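You operate a simulated robot arm through the tools that you are given. There is no shell and no other tool. Be economical: measure what you need, move in short steps, check, and stop when the job is done.

You run a simulated two-armed robot. Do the job below in one go: nothing can be reset, and whatever is moved stays where it is left.

JOB
Brush the lint off the big coil and comb its bent fins straight.
Fine: brush and comb from the tool shelf below it go back where they lay. Set down upright: orange brush, green comb. What is to be rubbed or washed off counts as gone when no trace of it is left.

The check looks at the end state, three seconds after you hand in, the way a careful person would. Anything else that was tipped, shoved, dropped, spilled or broken makes it a failure.

ROBOT AND FRAMES
Two 7-joint arms with two-finger parallel grippers on one trunk, hanging from a carriage that runs on a rail from [-0.86, 0.29] to [1.205, -0.407] (x, y) and turns from -395 to 292 degrees about z. Base frame: it is fixed where the carriage stands at the start and does not move with it; the origin is on the floor, on the carriage's upright axis, x ahead of it, y to its left, z up. Units: m, degrees, N and s.
The left shoulder is at the start at [0.04, 0.161, 1.163], the right one opposite. With the tool pointing down near the work surface each hand reaches from about 0.1 to 0.72 m from the robot's upright axis, wherever it stands, measured 20 degrees to its own side. Places, roughly: bent fins of the big coil [0.3, -0.5, 0.9]; lint on the big coil [0.4, -0.2, 0.9]. Payload 4.4 kg a hand.
Tool frame (each hand has its own): the origin (TCP) lies between the finger pads and is the grasp point; the fingertips stand 0.023 m ahead of it; z points along the fingers, y is the line along which they close. Largest opening 0.094 m; finger width 0.038, thickness 0.01; the body of the gripper, 0.054 by 0.096 m, starts 0.039 m behind the TCP.
Orientation is that of the tool frame in the base frame, as [roll, pitch, yaw] about the fixed x, y, z axes, in that order (R = Rz(yaw) Ry(pitch) Rx(roll)). With the fingers straight down and closing along the base's y, the tool's x points along the base's -x, its y along +y and its z along -z.

CONTROLS
- The arms move only by the tool move_arm. It takes "left_targets", "right_targets" or both (then of equal length, played together; a hand with none holds still); each is a list of rows, each a list of 7 numbers: the shift along the base's x, y, z in m, then the turn, a rotation vector about the base's x, y, z in degrees, then the finger opening in m, from 0 to 0.094. In form: [[dx, dy, dz, wx, wy, wz, grip], ...]. A call has 1 to 12 rows; each row shifts and turns the commanded pose from where the row before left it. Each row takes 0.2 s and may step no farther than 0.05 m and 8.6 degrees from the row before; otherwise, or with a gripper value out of range, the whole call is refused. A pose out of reach is approached as far as the arm can. The call stops where the force on the tool passes 40 N (or 10 N more than at its start, if that is more) or the arm is blocked; 0.2 s more then pass. The fingers move at their own pace (about 0.045 m/s each) and stop on an object; they squeeze with about 23 N. The grip force told is the motor's: it shows also when the fingers shut on nothing. Time passes only in rows, and 0.2 s behind the last, so rows that do not move let the fingers close. It gives the time, the measured TCP pose, the force on the tool (base axes), the opening and the grip force at its end, in the units of the frame above (readings bear some noise), with the torque about the TCP (base axes, N m) and any sound that the robot's microphone picked up.
- Cameras (640 x 400 px; columns grow to the right, rows downward): "scene" is now at [0.2095, -0.0521, 1.4424]; the picture's right is [-0.59, -0.81, 0.00], its down [-0.62, 0.45, -0.65] and it looks along [0.52, -0.38, -0.76] (base axes); focal length 274 px, centre (320, 200). "left" rides on the left gripper at [0.086, -0.016, -0.075] in its tool frame; the picture's right is [0.18, 0.98, 0.00], its down [-0.58, 0.11, -0.81] and it looks along [-0.79, 0.15, 0.59] (tool axes); focal length 243 px, centre (320, 200). "right" rides on the right gripper at [0.086, 0.016, -0.074] in its tool frame; the picture's right is [-0.18, 0.98, 0.00], its down [-0.58, -0.11, -0.81] and it looks along [-0.79, -0.15, 0.59] (tool axes); focal length 243 px, centre (320, 200). There is no depth. A picture from a camera that has moved, and an enlarged one, comes with that camera's place and axes in the base frame and with its lens. The place of the scene camera against the robot may be out by one fixed shift of up to 0.018 m in any direction.
- snapshot(camera): a new picture of that camera. No time passes.
- move_column(by): slides the trunk up (or, below 0, down) by that many m; the arms and the scene camera ride with it, the base frame stays. It gives what a move gives, with no picture.
- roll_base(legs): drives the robot by 1 to 6 legs, each [ahead, left, turn to the left] in m, m and degrees, along the robot's own axes; the way and the turn of a leg run together, so that a leg with both is an arc; at most 1.5 m and 180 degrees a leg. The arms and the cameras ride along, it lands a little off, and it stops where it bumps. It keeps to its track: a leg is cut to what the track allows. It gives what a move gives.
- head_to(pan, tilt): turns the head with the scene camera to pan (to the left, within 86 degrees either way) and tilt (down, from -29 to 69), counted from straight ahead of the robot. It gives what a move gives.
- enlarge(camera, box): a new picture of the part [left, top, right, bottom] of that camera's present view, enlarged. No time passes.
- hand_in(): hands the job in; it is judged then, once.

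Work in short steps. Places have to be worked out from the pictures, the camera data and where the tool is seen: move nearer, look again, correct. Check each grasp and each placing, and mend what went wrong. You have 120 turns and 88 pictures in all, those below and enlarged ones among them. Open the grippers and draw the arms clear of the work before you hand the job in, unless the task says otherwise; then end with one line.

The tools are called after "Call:" as a command line: name --argument value ..., lists and objects as JSON in quotes. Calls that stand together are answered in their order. move_arm: Moves the arms, as the interface text tells. Its arguments: {"type":"object","properties":{"left_targets":{"type":"array"},"right_targets":{"type":"array"}},"required":[]} The other tools are called the same way: move_column (by) slides the trunk up or down; roll_base (legs) drives the base; head_to (pan, tilt) turns the head that bears the scene camera; snapshot (camera) takes a picture; enlarge (camera, box) takes an enlarged picture of a part of a camera's view; hand_in () hands the job in.

At the start:

```text
clock: 0.0
left_eef_pos: [0.447, -0.0228, 1.1451]
left_tool_rot: [-180.0, 0.0, -179.9]
left_ft_force: [0.5, 0.0, 0.3]
left_torque: [0.0, -0.01, -0.03]
left_grip_width: 0.0941
left_gripper_force: 0.0
right_eef_pos: [0.3393, -0.4453, 1.2005]
right_tool_rot: [-180.0, -0.1, -179.9]
right_ft_force: [-0.6, -0.1, -0.3]
right_torque: [0.02, 0.01, 0.0]
right_grip_width: 0.0938
right_gripper_force: 0.0
trunk travel left (down, up): [-0.3, 0.47]
robot x, y, heading: [-0.0011, 0.0007, -0.1]
head pan, tilt: [-36.2, 49.8]
```

scene: 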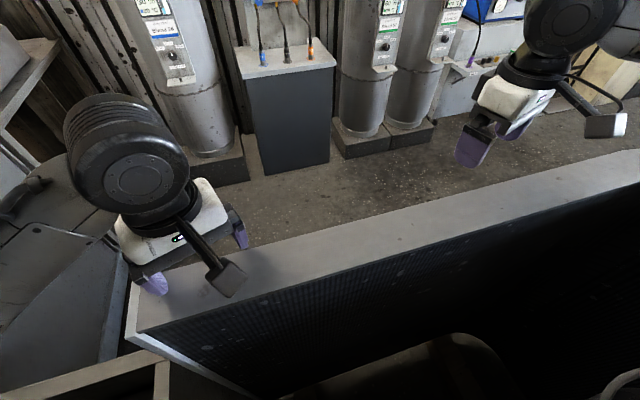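
right: 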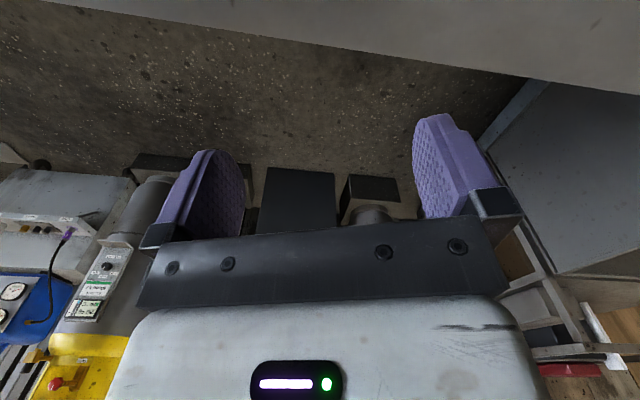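
left: 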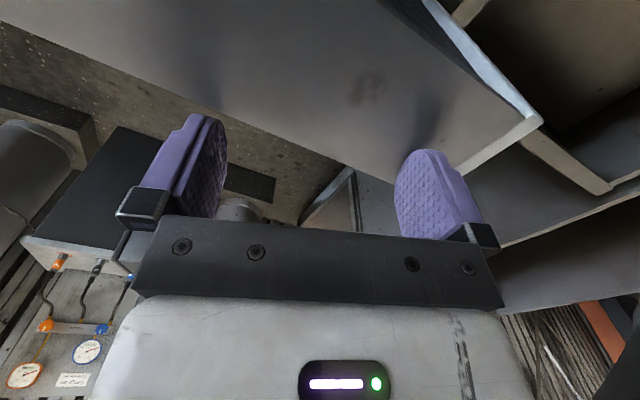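

The first picture shows a long casing with a dark finned face; I look lower and to the right to find lint, fins and shelf.

Call:
head_to --pan -50 --tilt 65

Call:
snapshot --camera "scene"

```text
clock: 0.8
left_eef_pos: [0.4473, -0.0229, 1.1458]
left_tool_rot: [180.0, 0.0, 180.0]
left_ft_force: [0.4, -1.3, 0.6]
left_torque: [0.0, 0.0, 0.02]
left_grip_width: 0.0939
left_gripper_force: 0.1
right_eef_pos: [0.3403, -0.4464, 1.1998]
right_tool_rot: [-179.9, 0.0, -179.9]
right_ft_force: [0.0, -0.2, -0.5]
right_torque: [0.0, 0.01, 0.01]
right_grip_width: 0.0941
right_gripper_force: 0.0
trunk travel left (down, up): [-0.3, 0.47]
robot x, y, heading: [-0.0004, -0.001, 0.0]
head pan, tilt: [-50.0, 65.0]
```

```text
84 pictures are left
camera scene: at [0.1864, -0.053, 1.4241], right [-0.77, -0.64, 0.0], down [-0.58, 0.69, -0.42], along [0.27, -0.32, -0.91], focal length 274 px, centre (320, 200)
```

scene: 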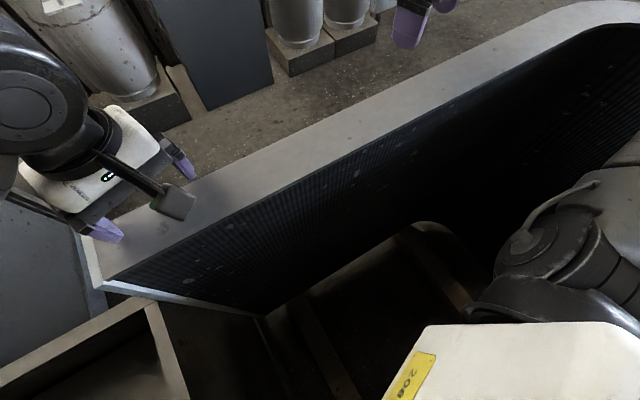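

The coil face stands upright, with its normal roughly along the rail toward me. I back off along the rail and look at the face from further away.

Call:
roll_base --legs '[[-0.38, 0.128, 0]]'

Call:
head_to --pan -25 --tilt 50

Call:
snapshot --camera "scene"

```text
clock: 2.9
left_eef_pos: [0.1389, 0.0802, 1.1503]
left_tool_rot: [-179.8, 0.5, 179.8]
left_ft_force: [0.4, 0.5, 0.4]
left_torque: [-0.02, -0.02, 0.03]
left_grip_width: 0.094
left_gripper_force: 0.1
right_eef_pos: [0.028, -0.3431, 1.2058]
right_tool_rot: [-179.7, 0.6, 179.9]
right_ft_force: [0.2, -0.8, -1.6]
right_torque: [0.02, 0.01, 0.0]
right_grip_width: 0.094
right_gripper_force: 0.0
trunk travel left (down, up): [-0.3, 0.47]
robot x, y, heading: [-0.3206, 0.1087, -0.4]
head pan, tilt: [-50.0, 65.0]
stopped in leg 1: the robot was blocked; the commanded pose is now the measured one
```

```text
clock: 3.8
left_eef_pos: [0.1393, 0.0805, 1.1514]
left_tool_rot: [-179.7, 0.7, 180.0]
left_ft_force: [0.6, 0.3, -0.4]
left_torque: [0.0, 0.02, 0.0]
left_grip_width: 0.0941
left_gripper_force: 0.0
right_eef_pos: [0.0281, -0.3425, 1.2061]
right_tool_rot: [-179.7, 0.7, 179.9]
right_ft_force: [0.3, 0.4, -0.4]
right_torque: [0.04, 0.0, 0.04]
right_grip_width: 0.094
right_gripper_force: 0.1
trunk travel left (down, up): [-0.3, 0.47]
robot x, y, heading: [-0.3208, 0.1091, -0.1]
head pan, tilt: [-25.0, 50.0]
```

```text
83 pictures are left
camera scene: at [-0.0956, 0.0656, 1.4452], right [-0.43, -0.9, 0.0], down [-0.69, 0.32, -0.65], along [0.59, -0.28, -0.76], focal length 274 px, centre (320, 200)
```

scene: 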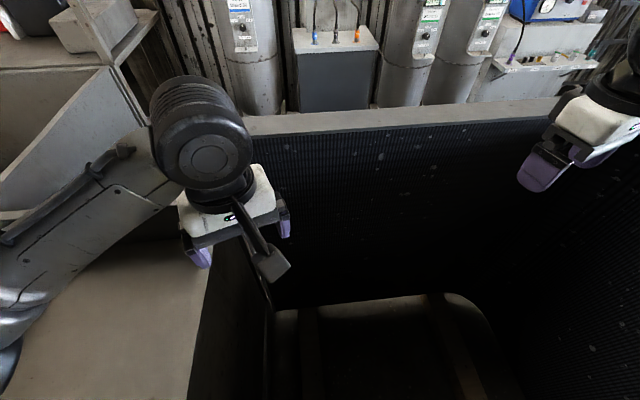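

I was blocked at about 0.34 m back, which is enough. Now I look lower and to the right.

Call:
head_to --pan -50 --tilt 50

Call:
snapshot --camera "scene"

Call:
head_to --pan -20 --tilt 69

Call:
snapshot --camera "scene"

```text
clock: 4.7
left_eef_pos: [0.1385, 0.0803, 1.1505]
left_tool_rot: [-179.8, 0.7, 179.9]
left_ft_force: [0.7, 0.1, 0.3]
left_torque: [-0.03, 0.03, -0.01]
left_grip_width: 0.0942
left_gripper_force: 0.0
right_eef_pos: [0.0286, -0.3427, 1.2061]
right_tool_rot: [-179.6, 0.8, 179.9]
right_ft_force: [0.4, 1.0, 0.3]
right_torque: [0.01, -0.01, -0.01]
right_grip_width: 0.0941
right_gripper_force: 0.2
trunk travel left (down, up): [-0.3, 0.47]
robot x, y, heading: [-0.3212, 0.112, -0.3]
head pan, tilt: [-50.0, 50.0]
```

```text
82 pictures are left
camera scene: at [-0.1158, 0.0393, 1.445], right [-0.77, -0.64, -0.01], down [-0.48, 0.59, -0.65], along [0.42, -0.5, -0.76], focal length 274 px, centre (320, 200)
```

scene: 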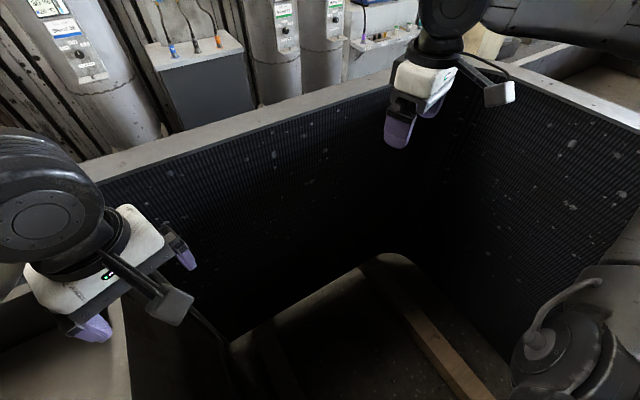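

```text
clock: 5.7
left_eef_pos: [0.1388, 0.08, 1.1508]
left_tool_rot: [-179.8, 0.6, 180.0]
left_ft_force: [0.0, -0.6, 0.2]
left_torque: [0.0, 0.0, 0.02]
left_grip_width: 0.094
left_gripper_force: 0.1
right_eef_pos: [0.0292, -0.3434, 1.2067]
right_tool_rot: [-179.7, 0.8, 179.9]
right_ft_force: [-0.3, 0.2, -0.6]
right_torque: [0.04, -0.01, 0.03]
right_grip_width: 0.094
right_gripper_force: 0.1
trunk travel left (down, up): [-0.3, 0.47]
robot x, y, heading: [-0.3212, 0.1072, 0.0]
head pan, tilt: [-20.0, 68.8]
```

```text
81 pictures are left
camera scene: at [-0.1124, 0.079, 1.4229], right [-0.35, -0.94, 0.0], down [-0.87, 0.32, -0.37], along [0.35, -0.13, -0.93], focal length 274 px, centre (320, 200)
```

scene: 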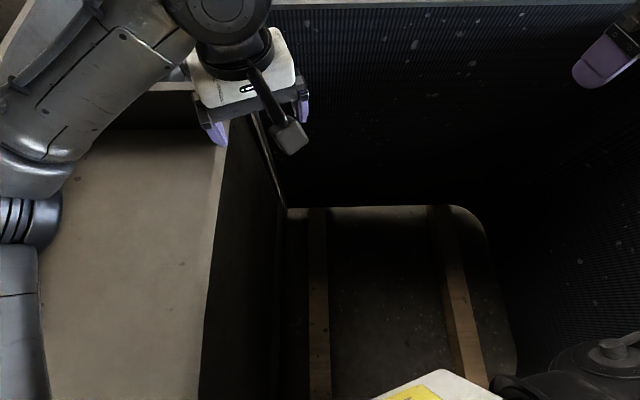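

I seem to be standing inside a U-shaped coil well whose inner faces only bear specks; the work may be on the outer face, with the rail passing over it. I raise the trunk and look out from higher up.

Call:
move_column --by 0.46

Call:
head_to --pan -20 --tilt 35

Call:
snapshot --camera "scene"

Call:
head_to --pan -65 --tilt 50

Call:
snapshot --camera "scene"

Call:
head_to --pan 60 --tilt 50

Call:
snapshot --camera "scene"

```text
refused: 0.46 is not a number from -0.4 to 0.4
```

```text
clock: 6.7
left_eef_pos: [0.1385, 0.0793, 1.1514]
left_tool_rot: [-179.8, 0.6, 179.9]
left_ft_force: [0.4, -0.5, 0.3]
left_torque: [0.03, 0.02, -0.02]
left_grip_width: 0.0942
left_gripper_force: 0.0
right_eef_pos: [0.0289, -0.3442, 1.2071]
right_tool_rot: [-179.7, 0.6, -180.0]
right_ft_force: [0.3, 0.3, 1.0]
right_torque: [0.02, -0.01, -0.02]
right_grip_width: 0.094
right_gripper_force: 0.1
trunk travel left (down, up): [-0.3, 0.47]
robot x, y, heading: [-0.3271, 0.1095, -0.3]
head pan, tilt: [-20.0, 35.0]
```

```text
80 pictures are left
camera scene: at [-0.0828, 0.0681, 1.4668], right [-0.34, -0.94, 0.0], down [-0.53, 0.19, -0.83], along [0.78, -0.28, -0.56], focal length 274 px, centre (320, 200)
```

scene: 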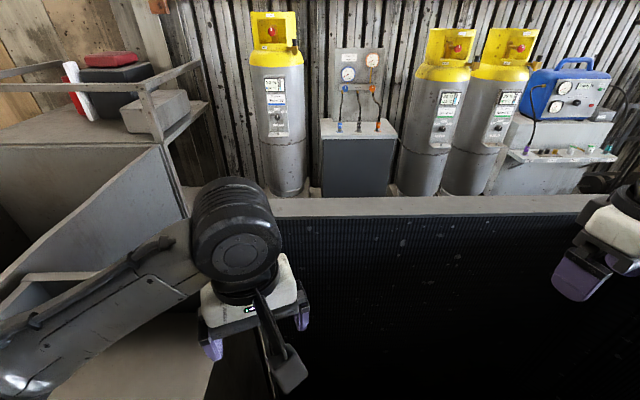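

```text
clock: 7.8
left_eef_pos: [0.1383, 0.0814, 1.151]
left_tool_rot: [-179.8, 0.6, 179.9]
left_ft_force: [-0.1, 0.2, 0.1]
left_torque: [0.03, -0.01, -0.01]
left_grip_width: 0.0941
left_gripper_force: 0.0
right_eef_pos: [0.0288, -0.342, 1.2052]
right_tool_rot: [-179.7, 0.7, 179.9]
right_ft_force: [0.3, -0.4, -0.3]
right_torque: [-0.03, -0.01, 0.0]
right_grip_width: 0.0939
right_gripper_force: 0.0
trunk travel left (down, up): [-0.3, 0.47]
robot x, y, heading: [-0.3232, 0.1095, -0.3]
head pan, tilt: [-65.0, 50.0]
```

```text
79 pictures are left
camera scene: at [-0.1328, 0.0285, 1.4447], right [-0.91, -0.42, -0.01], down [-0.31, 0.69, -0.65], along [0.28, -0.59, -0.76], focal length 274 px, centre (320, 200)
```

scene: 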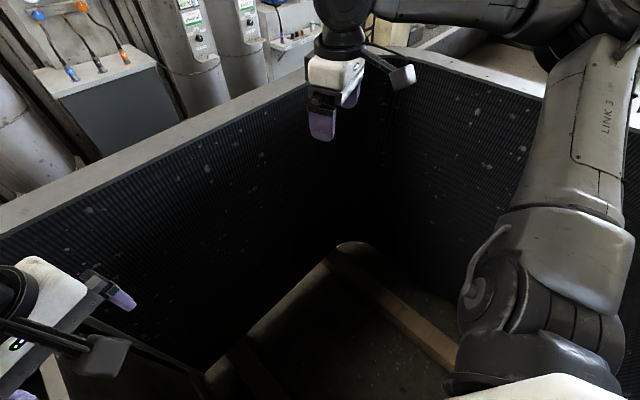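

```text
clock: 9.8
left_eef_pos: [0.1386, 0.0802, 1.1512]
left_tool_rot: [-179.8, 0.6, 179.8]
left_ft_force: [0.0, -0.1, 0.2]
left_torque: [0.02, -0.01, 0.01]
left_grip_width: 0.0939
left_gripper_force: 0.0
right_eef_pos: [0.029, -0.3431, 1.2053]
right_tool_rot: [-179.7, 0.7, 179.9]
right_ft_force: [0.3, -0.2, -0.4]
right_torque: [-0.02, -0.01, 0.02]
right_grip_width: 0.094
right_gripper_force: 0.1
trunk travel left (down, up): [-0.3, 0.47]
robot x, y, heading: [-0.3239, 0.1106, -0.1]
head pan, tilt: [60.0, 50.0]
```

```text
78 pictures are left
camera scene: at [-0.1265, 0.165, 1.4441], right [0.86, -0.5, 0.01], down [-0.38, -0.66, -0.64], along [0.33, 0.55, -0.76], focal length 274 px, centre (320, 200)
```

scene: 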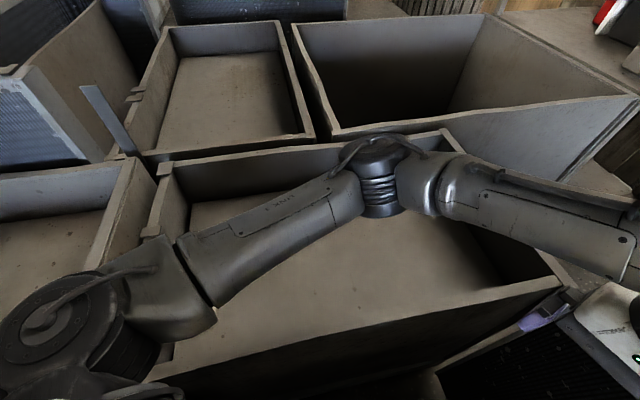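

The machine's inner side bears no tools. I raise the trunk so that the arms clear the coil top, then cross to the aisle side along the rail.

Call:
move_column --by 0.4

Call:
roll_base --legs '[[0.6, -0.203, 0]]'

Call:
head_to --pan -18 --tilt 60

Call:
snapshot --camera "scene"

```text
clock: 13.7
left_eef_pos: [0.1263, 0.0844, 1.5457]
left_tool_rot: [-180.0, -0.1, 179.9]
left_ft_force: [0.2, 0.1, 0.3]
left_torque: [-0.01, 0.02, -0.03]
left_grip_width: 0.094
left_gripper_force: 0.0
right_eef_pos: [0.0165, -0.339, 1.6014]
right_tool_rot: [-179.9, 0.0, 179.9]
right_ft_force: [0.4, 0.1, 0.1]
right_torque: [0.02, -0.02, 0.01]
right_grip_width: 0.094
right_gripper_force: 0.0
trunk travel left (down, up): [-0.7, 0.07]
robot x, y, heading: [-0.3231, 0.1072, -0.3]
head pan, tilt: [60.0, 50.0]
```

```text
clock: 17.2
left_eef_pos: [0.7333, -0.1182, 1.545]
left_tool_rot: [179.8, -0.1, -180.0]
left_ft_force: [0.0, 0.0, -0.4]
left_torque: [-0.02, -0.01, 0.01]
left_grip_width: 0.0939
left_gripper_force: 0.1
right_eef_pos: [0.6256, -0.5417, 1.5999]
right_tool_rot: [-180.0, 0.0, -179.9]
right_ft_force: [0.6, 0.3, 0.8]
right_torque: [-0.02, 0.02, 0.04]
right_grip_width: 0.0941
right_gripper_force: 0.1
trunk travel left (down, up): [-0.7, 0.07]
robot x, y, heading: [0.2841, -0.0956, -0.2]
head pan, tilt: [60.0, 50.0]
```

```text
clock: 18.8
left_eef_pos: [0.733, -0.1185, 1.5455]
left_tool_rot: [179.9, 0.0, -179.9]
left_ft_force: [-1.3, -0.1, 0.8]
left_torque: [0.0, -0.01, -0.01]
left_grip_width: 0.0939
left_gripper_force: 0.2
right_eef_pos: [0.6248, -0.5425, 1.6]
right_tool_rot: [-179.9, 0.0, -179.9]
right_ft_force: [0.2, 0.3, -0.4]
right_torque: [0.0, 0.0, 0.0]
right_grip_width: 0.094
right_gripper_force: 0.0
trunk travel left (down, up): [-0.7, 0.07]
robot x, y, heading: [0.2837, -0.0973, 0.3]
head pan, tilt: [-18.0, 60.0]
```

```text
77 pictures are left
camera scene: at [0.4961, -0.1235, 1.8296], right [-0.31, -0.95, 0.0], down [-0.82, 0.27, -0.5], along [0.48, -0.15, -0.87], focal length 274 px, centre (320, 200)
```

scene: 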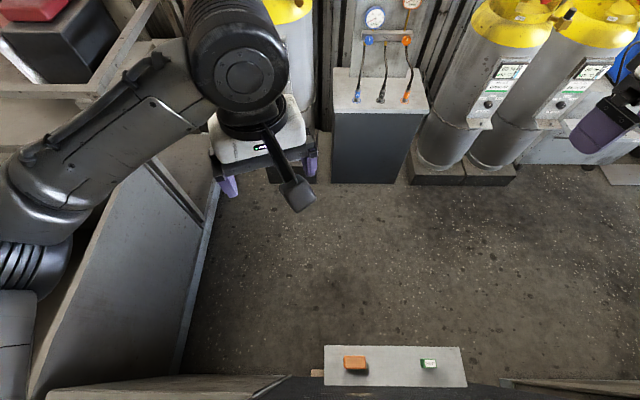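

The shelf with the orange brush and green comb hangs on the outer side. I turn about here, raised, then go on to the aisle side.

Call:
roll_base --legs '[[0.0, 0.0, 80], [0, 0, 81.3]]'

Call:
head_to --pan 0 --tilt 40

Call:
snapshot --camera "scene"

```text
clock: 26.0
left_eef_pos: [-0.1269, 0.0791, 1.5458]
left_tool_rot: [180.0, -0.1, -20.2]
left_ft_force: [-0.1, -0.3, -0.9]
left_torque: [-0.01, -0.02, -0.01]
left_grip_width: 0.0938
left_gripper_force: 0.1
right_eef_pos: [0.1201, 0.4392, 1.6001]
right_tool_rot: [-180.0, -0.1, -20.1]
right_ft_force: [-0.3, -0.2, 0.4]
right_torque: [0.0, 0.01, 0.0]
right_grip_width: 0.094
right_gripper_force: 0.1
trunk travel left (down, up): [-0.7, 0.07]
robot x, y, heading: [0.2856, -0.0975, 159.9]
head pan, tilt: [-18.0, 60.0]
```

```text
clock: 26.8
left_eef_pos: [-0.1274, 0.079, 1.5469]
left_tool_rot: [-179.9, -0.1, -20.1]
left_ft_force: [0.8, 0.0, 0.8]
left_torque: [0.0, 0.03, -0.02]
left_grip_width: 0.0939
left_gripper_force: 0.1
right_eef_pos: [0.1194, 0.4396, 1.6008]
right_tool_rot: [180.0, 0.0, -20.1]
right_ft_force: [-0.7, -0.5, 1.0]
right_torque: [0.0, 0.01, 0.01]
right_grip_width: 0.0941
right_gripper_force: 0.0
trunk travel left (down, up): [-0.7, 0.07]
robot x, y, heading: [0.2863, -0.0958, 160.0]
head pan, tilt: [0.0, 40.0]
```

```text
76 pictures are left
camera scene: at [0.0427, -0.0183, 1.8563], right [0.35, 0.94, 0.0], down [0.6, -0.22, -0.77], along [-0.72, 0.26, -0.64], focal length 274 px, centre (320, 200)
```

scene: 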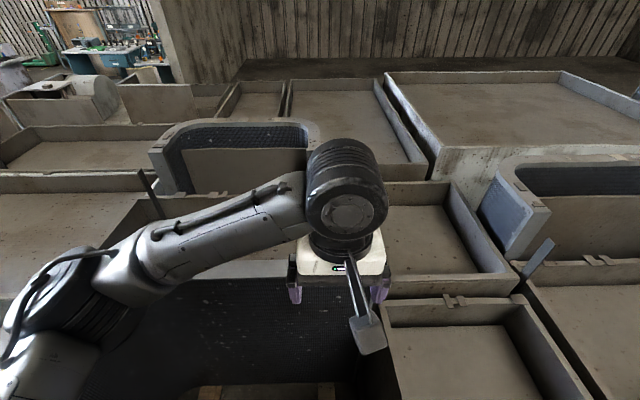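

Now I back out to the aisle side of the coil and look down at it.

Call:
roll_base --legs '[[-0.7, -0.016, 1]]'

Call:
head_to --pan 0 --tilt 55

Call:
snapshot --camera "scene"

```text
clock: 30.7
left_eef_pos: [0.5308, -0.1511, 1.5457]
left_tool_rot: [179.9, -0.1, -19.2]
left_ft_force: [0.4, 0.6, -0.5]
left_torque: [0.01, 0.01, 0.02]
left_grip_width: 0.0938
left_gripper_force: 0.2
right_eef_pos: [0.7739, 0.2131, 1.5996]
right_tool_rot: [-180.0, 0.0, -19.1]
right_ft_force: [-0.7, -0.8, 0.0]
right_torque: [0.0, 0.02, -0.01]
right_grip_width: 0.0938
right_gripper_force: 0.2
trunk travel left (down, up): [-0.7, 0.07]
robot x, y, heading: [0.9473, -0.317, 160.7]
head pan, tilt: [0.0, 40.0]
```

```text
clock: 31.4
left_eef_pos: [0.5312, -0.1507, 1.545]
left_tool_rot: [180.0, -0.1, -19.2]
left_ft_force: [0.6, 0.5, -0.4]
left_torque: [0.01, 0.02, -0.02]
left_grip_width: 0.094
left_gripper_force: 0.1
right_eef_pos: [0.7725, 0.2136, 1.5995]
right_tool_rot: [180.0, 0.1, -19.2]
right_ft_force: [0.6, 0.1, 0.3]
right_torque: [0.0, 0.02, -0.03]
right_grip_width: 0.0941
right_gripper_force: 0.0
trunk travel left (down, up): [-0.7, 0.07]
robot x, y, heading: [0.9501, -0.3183, 160.8]
head pan, tilt: [0.0, 55.0]
```

```text
75 pictures are left
camera scene: at [0.7148, -0.2498, 1.8357], right [0.33, 0.94, 0.0], down [0.77, -0.27, -0.57], along [-0.54, 0.19, -0.82], focal length 274 px, centre (320, 200)
```

scene: 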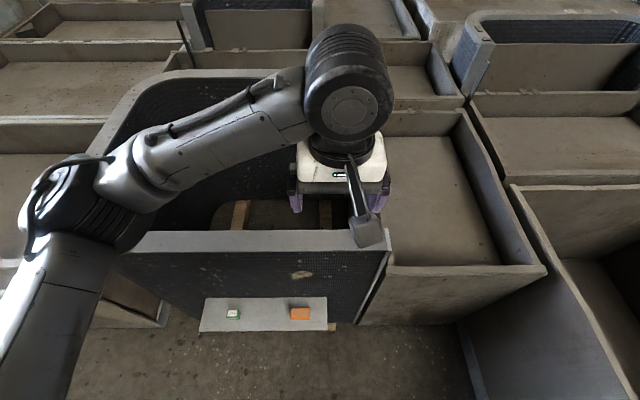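

Lint, brush and comb are in view. Before lowering, I check the surroundings of the right arm with its camera and the head.

Call:
head_to --pan -55 --tilt 55

Call:
snapshot --camera "scene"

Call:
head_to --pan 45 --tilt 55

Call:
snapshot --camera "scene"

```text
clock: 32.7
left_eef_pos: [0.5302, -0.1507, 1.5455]
left_tool_rot: [180.0, -0.1, -19.2]
left_ft_force: [0.6, -0.3, 0.2]
left_torque: [0.02, -0.06, -0.01]
left_grip_width: 0.094
left_gripper_force: 0.0
right_eef_pos: [0.774, 0.213, 1.601]
right_tool_rot: [179.9, 0.0, -19.1]
right_ft_force: [-0.5, 0.7, -0.7]
right_torque: [-0.01, 0.03, -0.01]
right_grip_width: 0.0941
right_gripper_force: 0.0
trunk travel left (down, up): [-0.7, 0.07]
robot x, y, heading: [0.9452, -0.3202, 160.8]
head pan, tilt: [-55.0, 55.0]
```

```text
74 pictures are left
camera scene: at [0.7632, -0.2042, 1.8357], right [0.96, 0.27, 0.0], down [0.22, -0.79, -0.57], along [-0.16, 0.55, -0.82], focal length 274 px, centre (320, 200)
```

scene: 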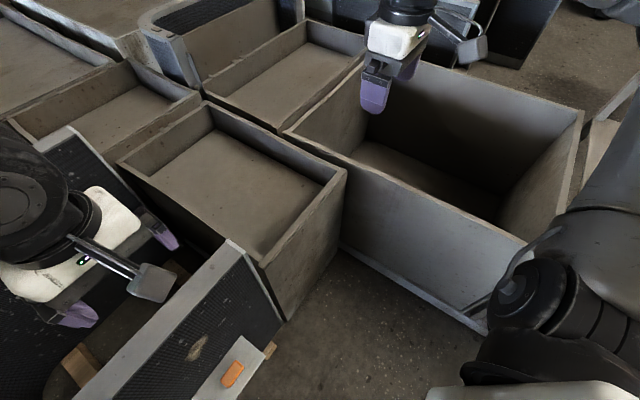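

```text
clock: 34.4
left_eef_pos: [0.5303, -0.151, 1.5456]
left_tool_rot: [180.0, -0.2, -19.2]
left_ft_force: [0.0, -0.3, -0.6]
left_torque: [0.01, 0.02, -0.02]
left_grip_width: 0.0939
left_gripper_force: 0.1
right_eef_pos: [0.7723, 0.213, 1.5998]
right_tool_rot: [-180.0, 0.1, -19.2]
right_ft_force: [-0.2, -0.5, -1.0]
right_torque: [-0.01, -0.03, 0.0]
right_grip_width: 0.094
right_gripper_force: 0.1
trunk travel left (down, up): [-0.7, 0.07]
robot x, y, heading: [0.9443, -0.3191, 160.9]
head pan, tilt: [45.0, 55.0]
```

```text
73 pictures are left
camera scene: at [0.7179, -0.3048, 1.8357], right [-0.43, 0.9, 0.0], down [0.74, 0.36, -0.57], along [-0.52, -0.25, -0.82], focal length 274 px, centre (320, 200)
```

scene: 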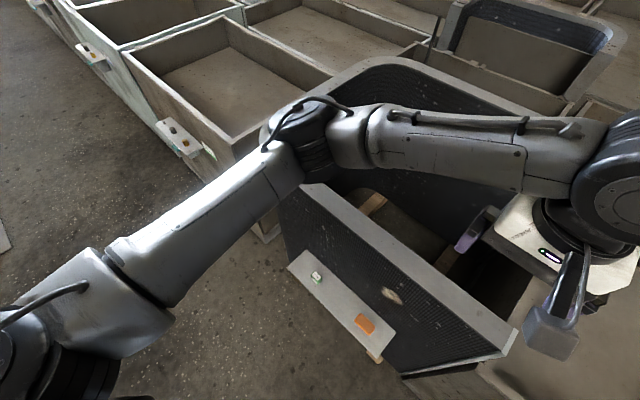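

Lint triangulates to about (0.375, -0.20, 0.90), the brush to about (0.45, -0.24, 0.69). I draw the left hand back toward the aisle side, then lower the trunk.

Call:
move_arm --left_targets '[[0.045, -0.016, 0, 0, 0, 0, 0.094], [0.045, -0.016, 0, 0, 0, 0, 0.094], [0.045, -0.016, 0, 0, 0, 0, 0.094], [0.03, -0.01, 0, 0, 0, 0, 0.094]]'

Call:
move_column --by -0.4

Call:
head_to --pan 20 --tilt 55

Call:
snapshot --camera "scene"

Call:
snapshot --camera "left"

```text
clock: 35.4
left_eef_pos: [0.6972, -0.2095, 1.5468]
left_tool_rot: [179.9, -0.1, -19.2]
left_ft_force: [-0.7, -0.1, 0.3]
left_torque: [0.05, -0.02, -0.03]
left_grip_width: 0.0941
left_gripper_force: 0.1
right_eef_pos: [0.7733, 0.2122, 1.6009]
right_tool_rot: [-180.0, -0.1, -19.2]
right_ft_force: [0.2, -0.7, -0.3]
right_torque: [-0.01, 0.01, 0.04]
right_grip_width: 0.094
right_gripper_force: 0.0
trunk travel left (down, up): [-0.7, 0.07]
robot x, y, heading: [0.9432, -0.3217, 160.9]
head pan, tilt: [45.0, 55.0]
```

```text
clock: 39.3
left_eef_pos: [0.6975, -0.2087, 1.1457]
left_tool_rot: [180.0, -0.2, -19.3]
left_ft_force: [0.7, 0.4, -0.1]
left_torque: [0.0, -0.03, 0.02]
left_grip_width: 0.0939
left_gripper_force: 0.1
right_eef_pos: [0.7727, 0.2129, 1.1994]
right_tool_rot: [180.0, 0.0, -19.2]
right_ft_force: [0.9, 0.3, 0.5]
right_torque: [0.0, 0.0, 0.01]
right_grip_width: 0.0938
right_gripper_force: 0.0
trunk travel left (down, up): [-0.3, 0.47]
robot x, y, heading: [0.946, -0.3188, 160.7]
head pan, tilt: [45.0, 55.0]
```

```text
clock: 40.1
left_eef_pos: [0.6973, -0.208, 1.1463]
left_tool_rot: [-179.9, -0.1, -19.2]
left_ft_force: [0.4, 0.3, -0.3]
left_torque: [-0.04, -0.02, -0.01]
left_grip_width: 0.0941
left_gripper_force: 0.2
right_eef_pos: [0.7741, 0.2142, 1.1993]
right_tool_rot: [-180.0, -0.1, -19.2]
right_ft_force: [-0.1, -0.4, 0.1]
right_torque: [0.02, -0.02, 0.01]
right_grip_width: 0.0942
right_gripper_force: 0.1
trunk travel left (down, up): [-0.3, 0.47]
robot x, y, heading: [0.9489, -0.3218, 161.0]
head pan, tilt: [20.0, 55.0]
```

```text
72 pictures are left
camera scene: at [0.7108, -0.2746, 1.4357], right [-0.01, 1.0, 0.0], down [0.82, 0.01, -0.57], along [-0.57, -0.01, -0.82], focal length 274 px, centre (320, 200)
```

scene: 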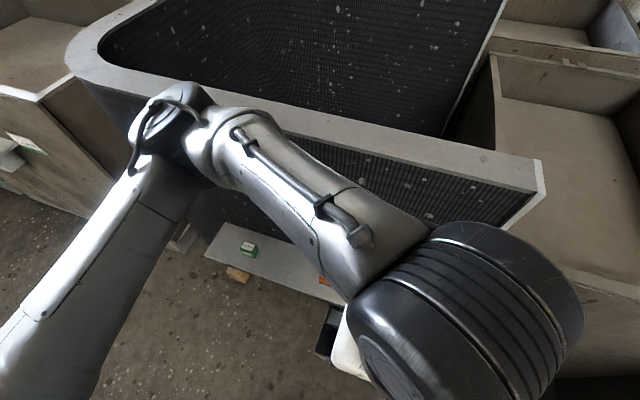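

```text
71 pictures are left
camera left: at [0.7848, -0.2204, 1.2206], right [-0.15, -0.99, 0.0], down [-0.59, 0.09, 0.81], along [-0.8, 0.12, -0.59], focal length 243 px, centre (320, 200)
```

left: 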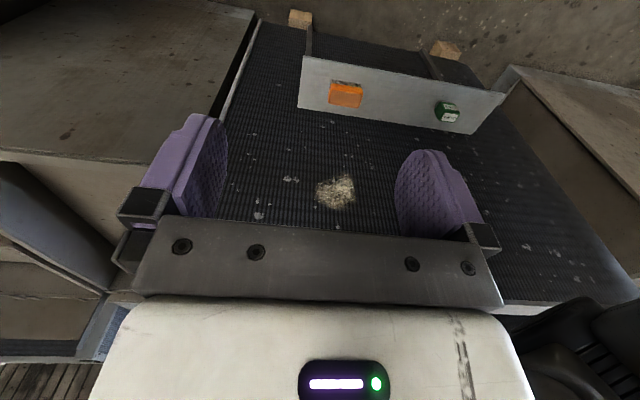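

The left camera gives a good (upside-down) view. I enlarge the tools, the lint, and the marks on the right.

Call:
enlarge --camera "left" --box '[290, 50, 510, 140]'

Call:
enlarge --camera "left" --box '[220, 130, 400, 240]'

Call:
enlarge --camera "left" --box '[440, 130, 640, 300]'

```text
2.91 times, centred on (400, 95) of left
camera zoom: at [0.7848, -0.2204, 1.2206], right [-0.15, -0.99, 0.0], down [-0.59, 0.09, 0.81], along [-0.8, 0.12, -0.59], focal length 706 px, centre (87, 506)
```

zoom: 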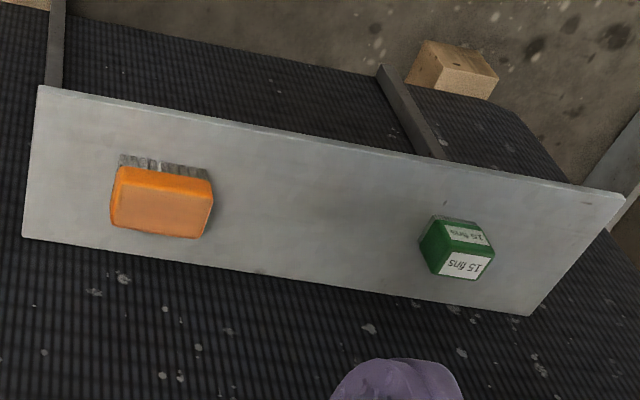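

```text
3.56 times, centred on (310, 185) of left
camera zoom: at [0.7848, -0.2204, 1.2206], right [-0.15, -0.99, 0.0], down [-0.59, 0.09, 0.81], along [-0.8, 0.12, -0.59], focal length 863 px, centre (356, 253)
```

zoom: 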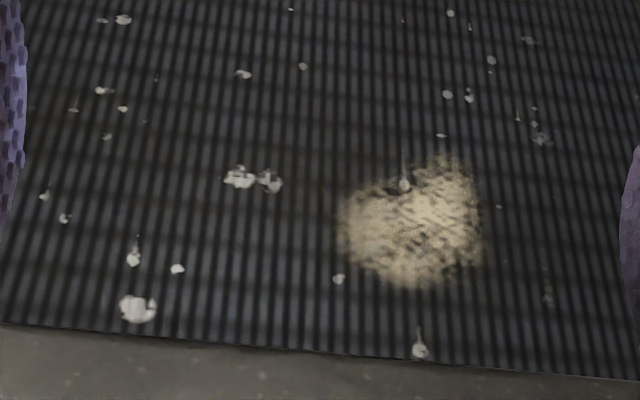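

```text
2.35 times, centred on (540, 215) of left
camera zoom: at [0.7848, -0.2204, 1.2206], right [-0.15, -0.99, 0.0], down [-0.59, 0.09, 0.81], along [-0.8, 0.12, -0.59], focal length 571 px, centre (-198, 165)
```

zoom: 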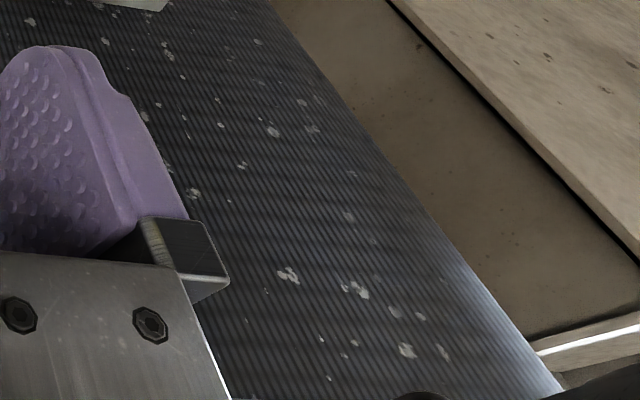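

Lint is the brown patch; the white specks are paint. The bent fins are probably hidden behind the finger. I move the left hand down and to the side for a closer look at the brush and the fins.

Call:
move_arm --left_targets '[[-0.02, -0.03, -0.03, 0, 0, 0, 0.094], [-0.02, -0.03, -0.03, 0, 0, 0, 0.094], [-0.02, -0.03, -0.03, 0, 0, 0, 0.094], [-0.02, -0.03, -0.03, 0, 0, 0, 0.094], [0, -0.02, -0.03, 0, 0, 0, 0.094]]'

Call:
snapshot --camera "left"

Call:
snapshot --camera "scene"

```text
clock: 41.4
left_eef_pos: [0.6194, -0.3479, 0.9968]
left_tool_rot: [179.9, -0.2, -19.2]
left_ft_force: [-0.1, 0.5, -0.3]
left_torque: [-0.01, 0.0, -0.03]
left_grip_width: 0.0938
left_gripper_force: 0.1
right_eef_pos: [0.7746, 0.2137, 1.1988]
right_tool_rot: [-180.0, 0.1, -19.2]
right_ft_force: [0.7, 0.5, 0.3]
right_torque: [0.0, -0.03, 0.03]
right_grip_width: 0.0942
right_gripper_force: 0.0
trunk travel left (down, up): [-0.3, 0.47]
robot x, y, heading: [0.9476, -0.3202, 160.6]
head pan, tilt: [20.0, 55.0]
```

```text
67 pictures are left
camera left: at [0.7055, -0.3597, 1.072], right [-0.15, -0.99, 0.0], down [-0.59, 0.09, 0.8], along [-0.8, 0.12, -0.59], focal length 243 px, centre (320, 200)
```

left: 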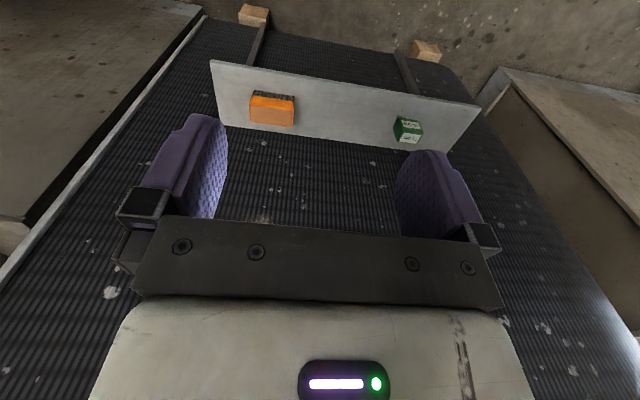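

```text
66 pictures are left
camera scene: at [0.7113, -0.2746, 1.4356], right [-0.01, 1.0, 0.0], down [0.82, 0.01, -0.57], along [-0.57, -0.01, -0.82], focal length 274 px, centre (320, 200)
```

scene: 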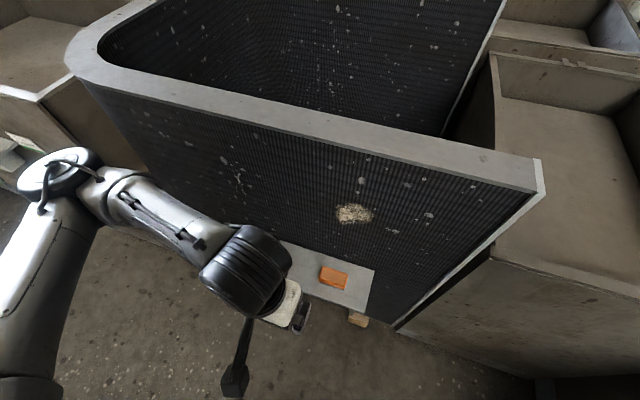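

The scene camera now sees the whole face; I enlarge the part where the bent fins should be.

Call:
enlarge --camera "scene" --box '[140, 90, 300, 190]'

Call:
enlarge --camera "scene" --box '[280, 160, 440, 260]'

Call:
enlarge --camera "left" --box '[210, 50, 450, 170]'

```text
4.00 times, centred on (220, 140) of scene
camera zoom: at [0.7113, -0.2746, 1.4356], right [-0.01, 1.0, 0.0], down [0.82, 0.01, -0.57], along [-0.57, -0.01, -0.82], focal length 1094 px, centre (720, 440)
```

zoom: 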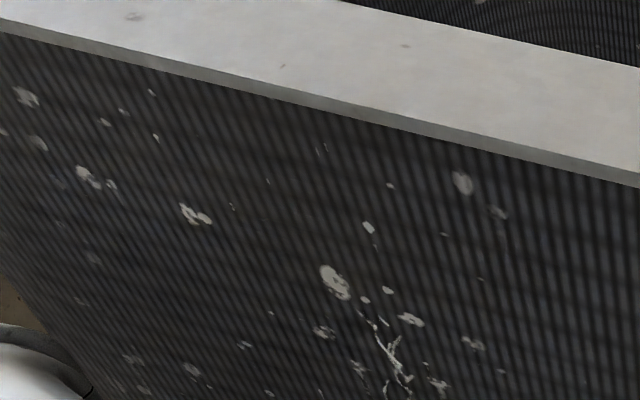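

```text
4.00 times, centred on (360, 210) of scene
camera zoom: at [0.7113, -0.2746, 1.4356], right [-0.01, 1.0, 0.0], down [0.82, 0.01, -0.57], along [-0.57, -0.01, -0.82], focal length 1094 px, centre (160, 160)
```

zoom: 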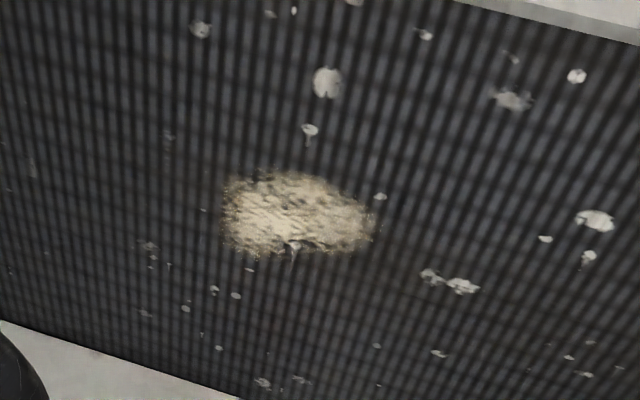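

```text
2.67 times, centred on (330, 110) of left
camera zoom: at [0.7055, -0.3597, 1.072], right [-0.15, -0.99, 0.0], down [-0.59, 0.09, 0.8], along [-0.8, 0.12, -0.59], focal length 647 px, centre (293, 440)
```

zoom: 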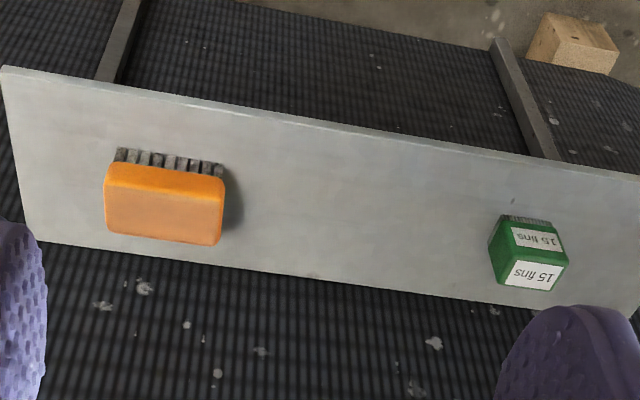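

Both tools stand on their working edges: brush top centre ≈ (0.453, -0.232, 0.683), about 0.04 deep and 0.08 long; comb top ≈ (0.372, -0.488, 0.694); face plane about 0.085 behind. I move above the brush and turn the hand 90° so the fingers close across its short side.

Call:
move_arm --left_targets '[[-0.0135, 0.0106, -0.009, 0, 0, -8.2, 0.094], [-0.0135, 0.0106, -0.009, 0, 0, -8.2, 0.094], [-0.0135, 0.0106, -0.009, 0, 0, -8.2, 0.094], [-0.0135, 0.0106, -0.009, 0, 0, -8.2, 0.094], [-0.0135, 0.0106, -0.009, 0, 0, -8.2, 0.094], [-0.0135, 0.0106, -0.009, 0, 0, -8.2, 0.094], [-0.0135, 0.0106, -0.009, 0, 0, -8.2, 0.094], [-0.0135, 0.0106, -0.009, 0, 0, -8.2, 0.094], [-0.0135, 0.0106, -0.009, 0, 0, -8.2, 0.094], [-0.0135, 0.0106, -0.009, 0, 0, -8.2, 0.094], [-0.0135, 0.0106, -0.009, 0, 0, -8.0, 0.094]]'

Call:
snapshot --camera "left"

Call:
snapshot --camera "scene"

```text
clock: 43.8
left_eef_pos: [0.468, -0.2316, 0.8967]
left_tool_rot: [-180.0, -0.1, -109.3]
left_ft_force: [-0.4, -0.1, 0.4]
left_torque: [0.0, 0.0, 0.03]
left_grip_width: 0.0941
left_gripper_force: 0.0
right_eef_pos: [0.7722, 0.2136, 1.2001]
right_tool_rot: [-179.9, 0.1, -19.2]
right_ft_force: [0.4, -0.3, -0.2]
right_torque: [0.02, 0.02, 0.01]
right_grip_width: 0.0941
right_gripper_force: 0.1
trunk travel left (down, up): [-0.3, 0.47]
robot x, y, heading: [0.9456, -0.3211, 160.7]
head pan, tilt: [20.0, 55.0]
```

```text
62 pictures are left
camera left: at [0.4563, -0.3176, 0.9703], right [-0.99, 0.15, 0.0], down [0.09, 0.59, 0.81], along [0.12, 0.8, -0.59], focal length 243 px, centre (320, 200)
```

left: 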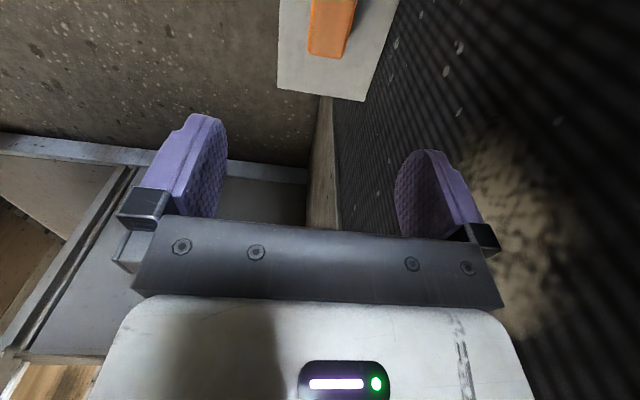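

```text
61 pictures are left
camera scene: at [0.7107, -0.2743, 1.4358], right [-0.01, 1.0, 0.0], down [0.82, 0.01, -0.57], along [-0.57, -0.01, -0.82], focal length 274 px, centre (320, 200)
```

scene: 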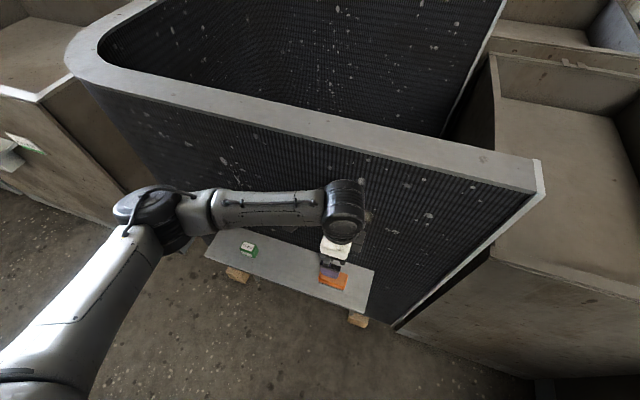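

The view from here confirms the brush centre near (0.453, -0.234). I correct and descend to z 0.68 in steps.

Call:
move_arm --left_targets '[[-0.015, -0.002, -0.02, 0, 0, 0, 0.094], [0, 0, -0.04, 0, 0, 0, 0.094], [0, 0, -0.04, 0, 0, 0, 0.094], [0, 0, -0.04, 0, 0, 0, 0.094]]'

Call:
snapshot --camera "left"

Call:
snapshot --camera "scene"

```text
clock: 44.8
left_eef_pos: [0.4554, -0.2346, 0.7548]
left_tool_rot: [180.0, 0.0, -109.3]
left_ft_force: [0.7, -0.4, 0.7]
left_torque: [0.01, -0.01, -0.03]
left_grip_width: 0.0941
left_gripper_force: 0.1
right_eef_pos: [0.7732, 0.2125, 1.2002]
right_tool_rot: [-180.0, 0.0, -19.3]
right_ft_force: [-0.7, 0.4, 0.0]
right_torque: [-0.01, 0.04, -0.01]
right_grip_width: 0.0943
right_gripper_force: 0.1
trunk travel left (down, up): [-0.3, 0.47]
robot x, y, heading: [0.9464, -0.3189, 160.8]
head pan, tilt: [20.0, 55.0]
```

```text
60 pictures are left
camera left: at [0.4423, -0.3208, 0.8284], right [-0.99, 0.15, 0.0], down [0.09, 0.59, 0.81], along [0.12, 0.8, -0.59], focal length 243 px, centre (320, 200)
```

left: 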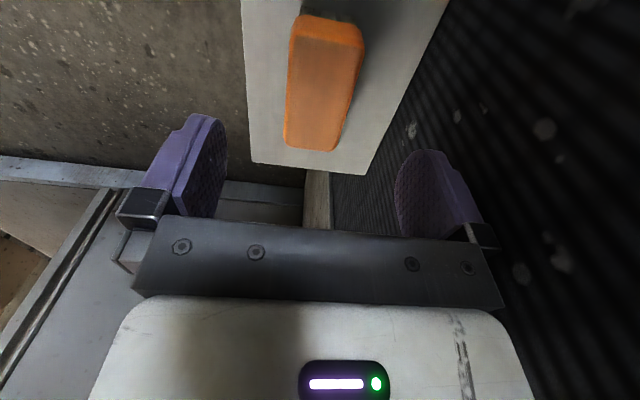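

```text
59 pictures are left
camera scene: at [0.7114, -0.2745, 1.4356], right [-0.01, 1.0, 0.0], down [0.82, 0.01, -0.57], along [-0.57, -0.01, -0.82], focal length 274 px, centre (320, 200)
```

scene: 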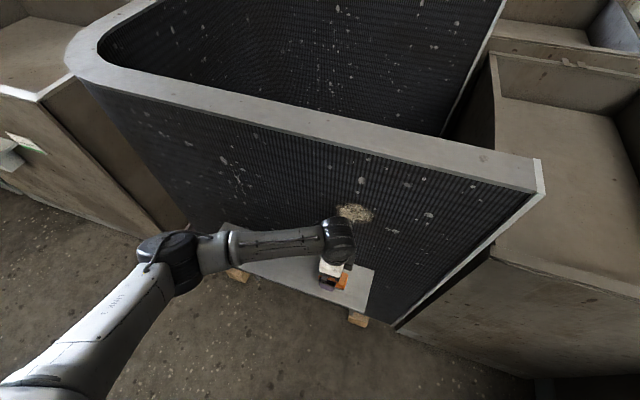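

Brush centre measures (0.456, -0.231), under the hand. I descend the last 0.075 m and close.

Call:
move_arm --left_targets '[[0.001, 0.002, -0.035, 0, 0, 0, 0.094], [0, 0, -0.025, 0, 0, 0, 0.094], [0, 0, -0.014, 0, 0, 0, 0.094], [0, 0, 0, 0, 0, 0, 0.02], [0, 0, 0, 0, 0, 0, 0.02], [0, 0, 0, 0, 0, 0, 0.02], [0, 0, 0, 0, 0, 0, 0.02], [0, 0, 0, 0, 0, 0, 0.02]]'

Call:
snapshot --camera "left"

```text
clock: 46.5
left_eef_pos: [0.4558, -0.2325, 0.6833]
left_tool_rot: [-180.0, -0.1, -109.2]
left_ft_force: [0.0, -0.3, -0.1]
left_torque: [0.0, 0.0, 0.02]
left_grip_width: 0.0418
left_gripper_force: 22.9
right_eef_pos: [0.7736, 0.214, 1.1996]
right_tool_rot: [180.0, 0.0, -19.2]
right_ft_force: [0.7, 0.5, 0.4]
right_torque: [0.0, 0.02, -0.02]
right_grip_width: 0.0938
right_gripper_force: 0.0
trunk travel left (down, up): [-0.3, 0.47]
robot x, y, heading: [0.9466, -0.3207, 160.8]
head pan, tilt: [20.0, 55.0]
```

```text
58 pictures are left
camera left: at [0.4429, -0.3176, 0.7574], right [-0.99, 0.15, 0.0], down [0.09, 0.59, 0.81], along [0.12, 0.8, -0.59], focal length 243 px, centre (320, 200)
```

left: 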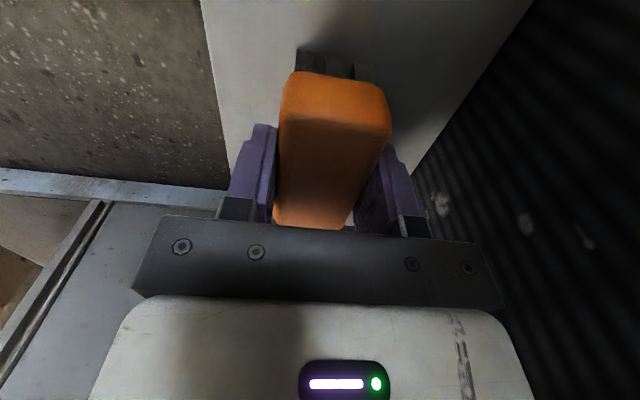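

Firm grasp (0.0418 m). I lift straight up, draw back from the face, then tilt the hand so the bristles point at the coil.

Call:
move_arm --left_targets '[[0, 0, 0.03, 0, 0, 0, 0.02], [0, 0, 0.04, 0, 0, 0, 0.02], [0.01, -0.003, 0.04, 0, 0, 0, 0.02], [0.03, -0.01, 0.035, 0, 0, 0, 0.02], [0.035, -0.012, 0.035, 0, 0, 0, 0.02], [0.035, -0.012, 0.03, 0, 0, 0, 0.02], [0.035, -0.012, 0.0, 0, 0, 0, 0.02]]'

Call:
move_arm --left_targets '[[0, 0, 0, 2.67, 7.75, 0, 0.02], [0, 0, 0, 2.67, 7.75, 0, 0.02], [0, 0, 0, 2.67, 7.75, 0, 0.02], [0, 0, 0, 2.67, 7.75, 0, 0.02], [0, 0, 0, 2.67, 7.75, 0, 0.02], [0, 0, 0, 2.67, 7.75, 0, 0.02], [0, 0, 0, 2.67, 7.75, 0, 0.02], [0, 0, 0, 2.67, 7.75, 0, 0.02], [0, 0, 0, 2.67, 7.75, 0, 0.02], [0, 0, 0, 2.67, 7.75, 0, 0.02], [0, 0, 0, 2.6, 7.56, 0, 0.02]]'

Call:
snapshot --camera "left"

Call:
snapshot --camera "scene"

```text
refused: row 5 steps farther than a row can; nothing moved
```

```text
clock: 49.0
left_eef_pos: [0.4548, -0.231, 0.6869]
left_tool_rot: [91.5, 0.1, -108.8]
left_ft_force: [4.2, -3.2, 6.5]
left_torque: [-0.42, -0.41, 0.09]
left_grip_width: 0.0416
left_gripper_force: 22.7
right_eef_pos: [0.7727, 0.213, 1.201]
right_tool_rot: [179.9, 0.0, -19.2]
right_ft_force: [-0.2, 0.1, -0.2]
right_torque: [0.02, -0.01, 0.0]
right_grip_width: 0.094
right_gripper_force: 0.0
trunk travel left (down, up): [-0.3, 0.47]
robot x, y, heading: [0.9473, -0.3159, 160.8]
head pan, tilt: [20.0, 55.0]
stopped in row 11 (left hand): the force on the tool passed its limit at 46 N (the readings are from after the stop); the commanded pose is now the measured one
```

```text
57 pictures are left
camera left: at [0.4982, -0.3353, 0.6724], right [-0.09, -0.17, 0.98], down [0.95, 0.29, 0.13], along [-0.31, 0.94, 0.13], focal length 243 px, centre (320, 200)
```

left: 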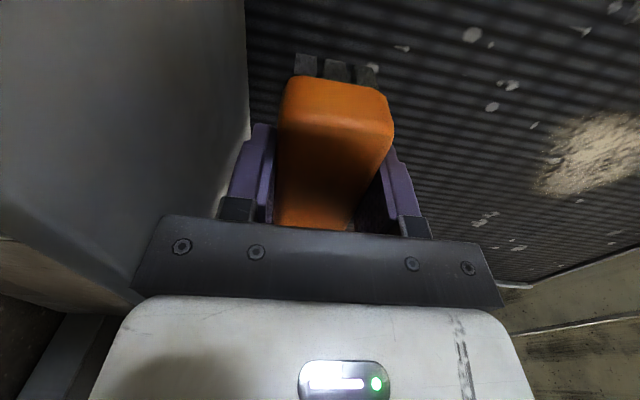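

```text
56 pictures are left
camera scene: at [0.7109, -0.2746, 1.4357], right [-0.01, 1.0, 0.0], down [0.82, 0.01, -0.57], along [-0.57, -0.01, -0.82], focal length 274 px, centre (320, 200)
```

scene: 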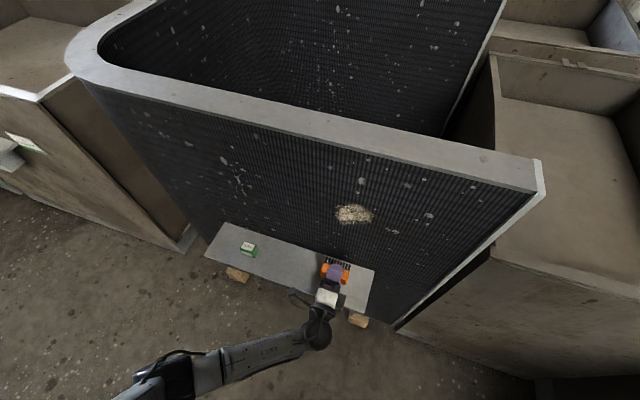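

The lift was refused, so the tilt ran at the shelf, touching it only at the very end; shelf and comb look undisturbed and the brush is still held. I lift straight up to lint height while drawing slightly back.

Call:
move_arm --left_targets '[[0, 0, 0.02, 0, 0, 0, 0.02], [0, 0, 0.04, 0, 0, 0, 0.02], [0, 0, 0.04, 0, 0, 0, 0.02], [0.02, -0.007, 0.04, 0, 0, 0, 0.02], [0.02, -0.007, 0.04, 0, 0, 0, 0.02], [0.02, -0.007, 0.03, 0, 0, 0, 0.02]]'

Call:
snapshot --camera "left"

Call:
snapshot --camera "scene"

```text
clock: 50.4
left_eef_pos: [0.5153, -0.2486, 0.8966]
left_tool_rot: [91.6, 0.0, -108.9]
left_ft_force: [0.2, 0.0, -1.0]
left_torque: [0.03, -0.01, -0.03]
left_grip_width: 0.0419
left_gripper_force: 22.8
right_eef_pos: [0.7739, 0.2131, 1.1995]
right_tool_rot: [180.0, 0.0, -19.2]
right_ft_force: [0.4, 0.1, -0.3]
right_torque: [0.01, 0.03, 0.05]
right_grip_width: 0.094
right_gripper_force: 0.1
trunk travel left (down, up): [-0.3, 0.47]
robot x, y, heading: [0.947, -0.3169, 160.8]
head pan, tilt: [20.0, 55.0]
```

```text
55 pictures are left
camera left: at [0.5588, -0.3544, 0.8821], right [-0.09, -0.16, 0.98], down [0.95, 0.29, 0.13], along [-0.31, 0.94, 0.13], focal length 243 px, centre (320, 200)
```

left: 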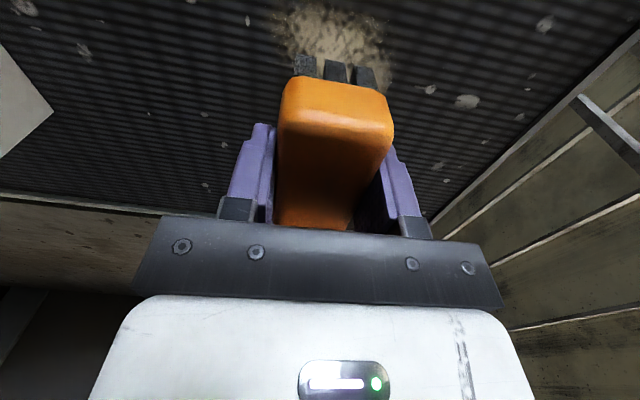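

```text
54 pictures are left
camera scene: at [0.7114, -0.2747, 1.4355], right [-0.01, 1.0, 0.0], down [0.82, 0.01, -0.57], along [-0.57, -0.01, -0.82], focal length 274 px, centre (320, 200)
```

scene: 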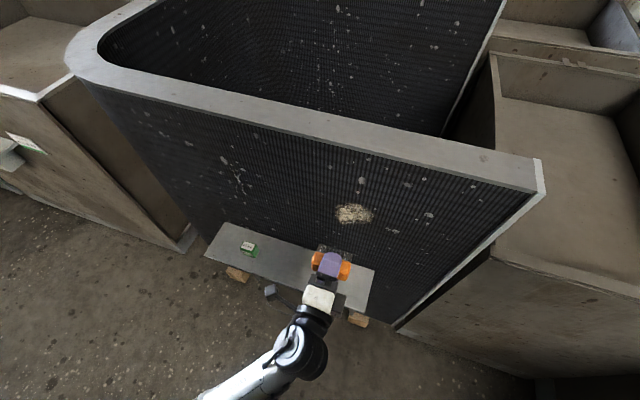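

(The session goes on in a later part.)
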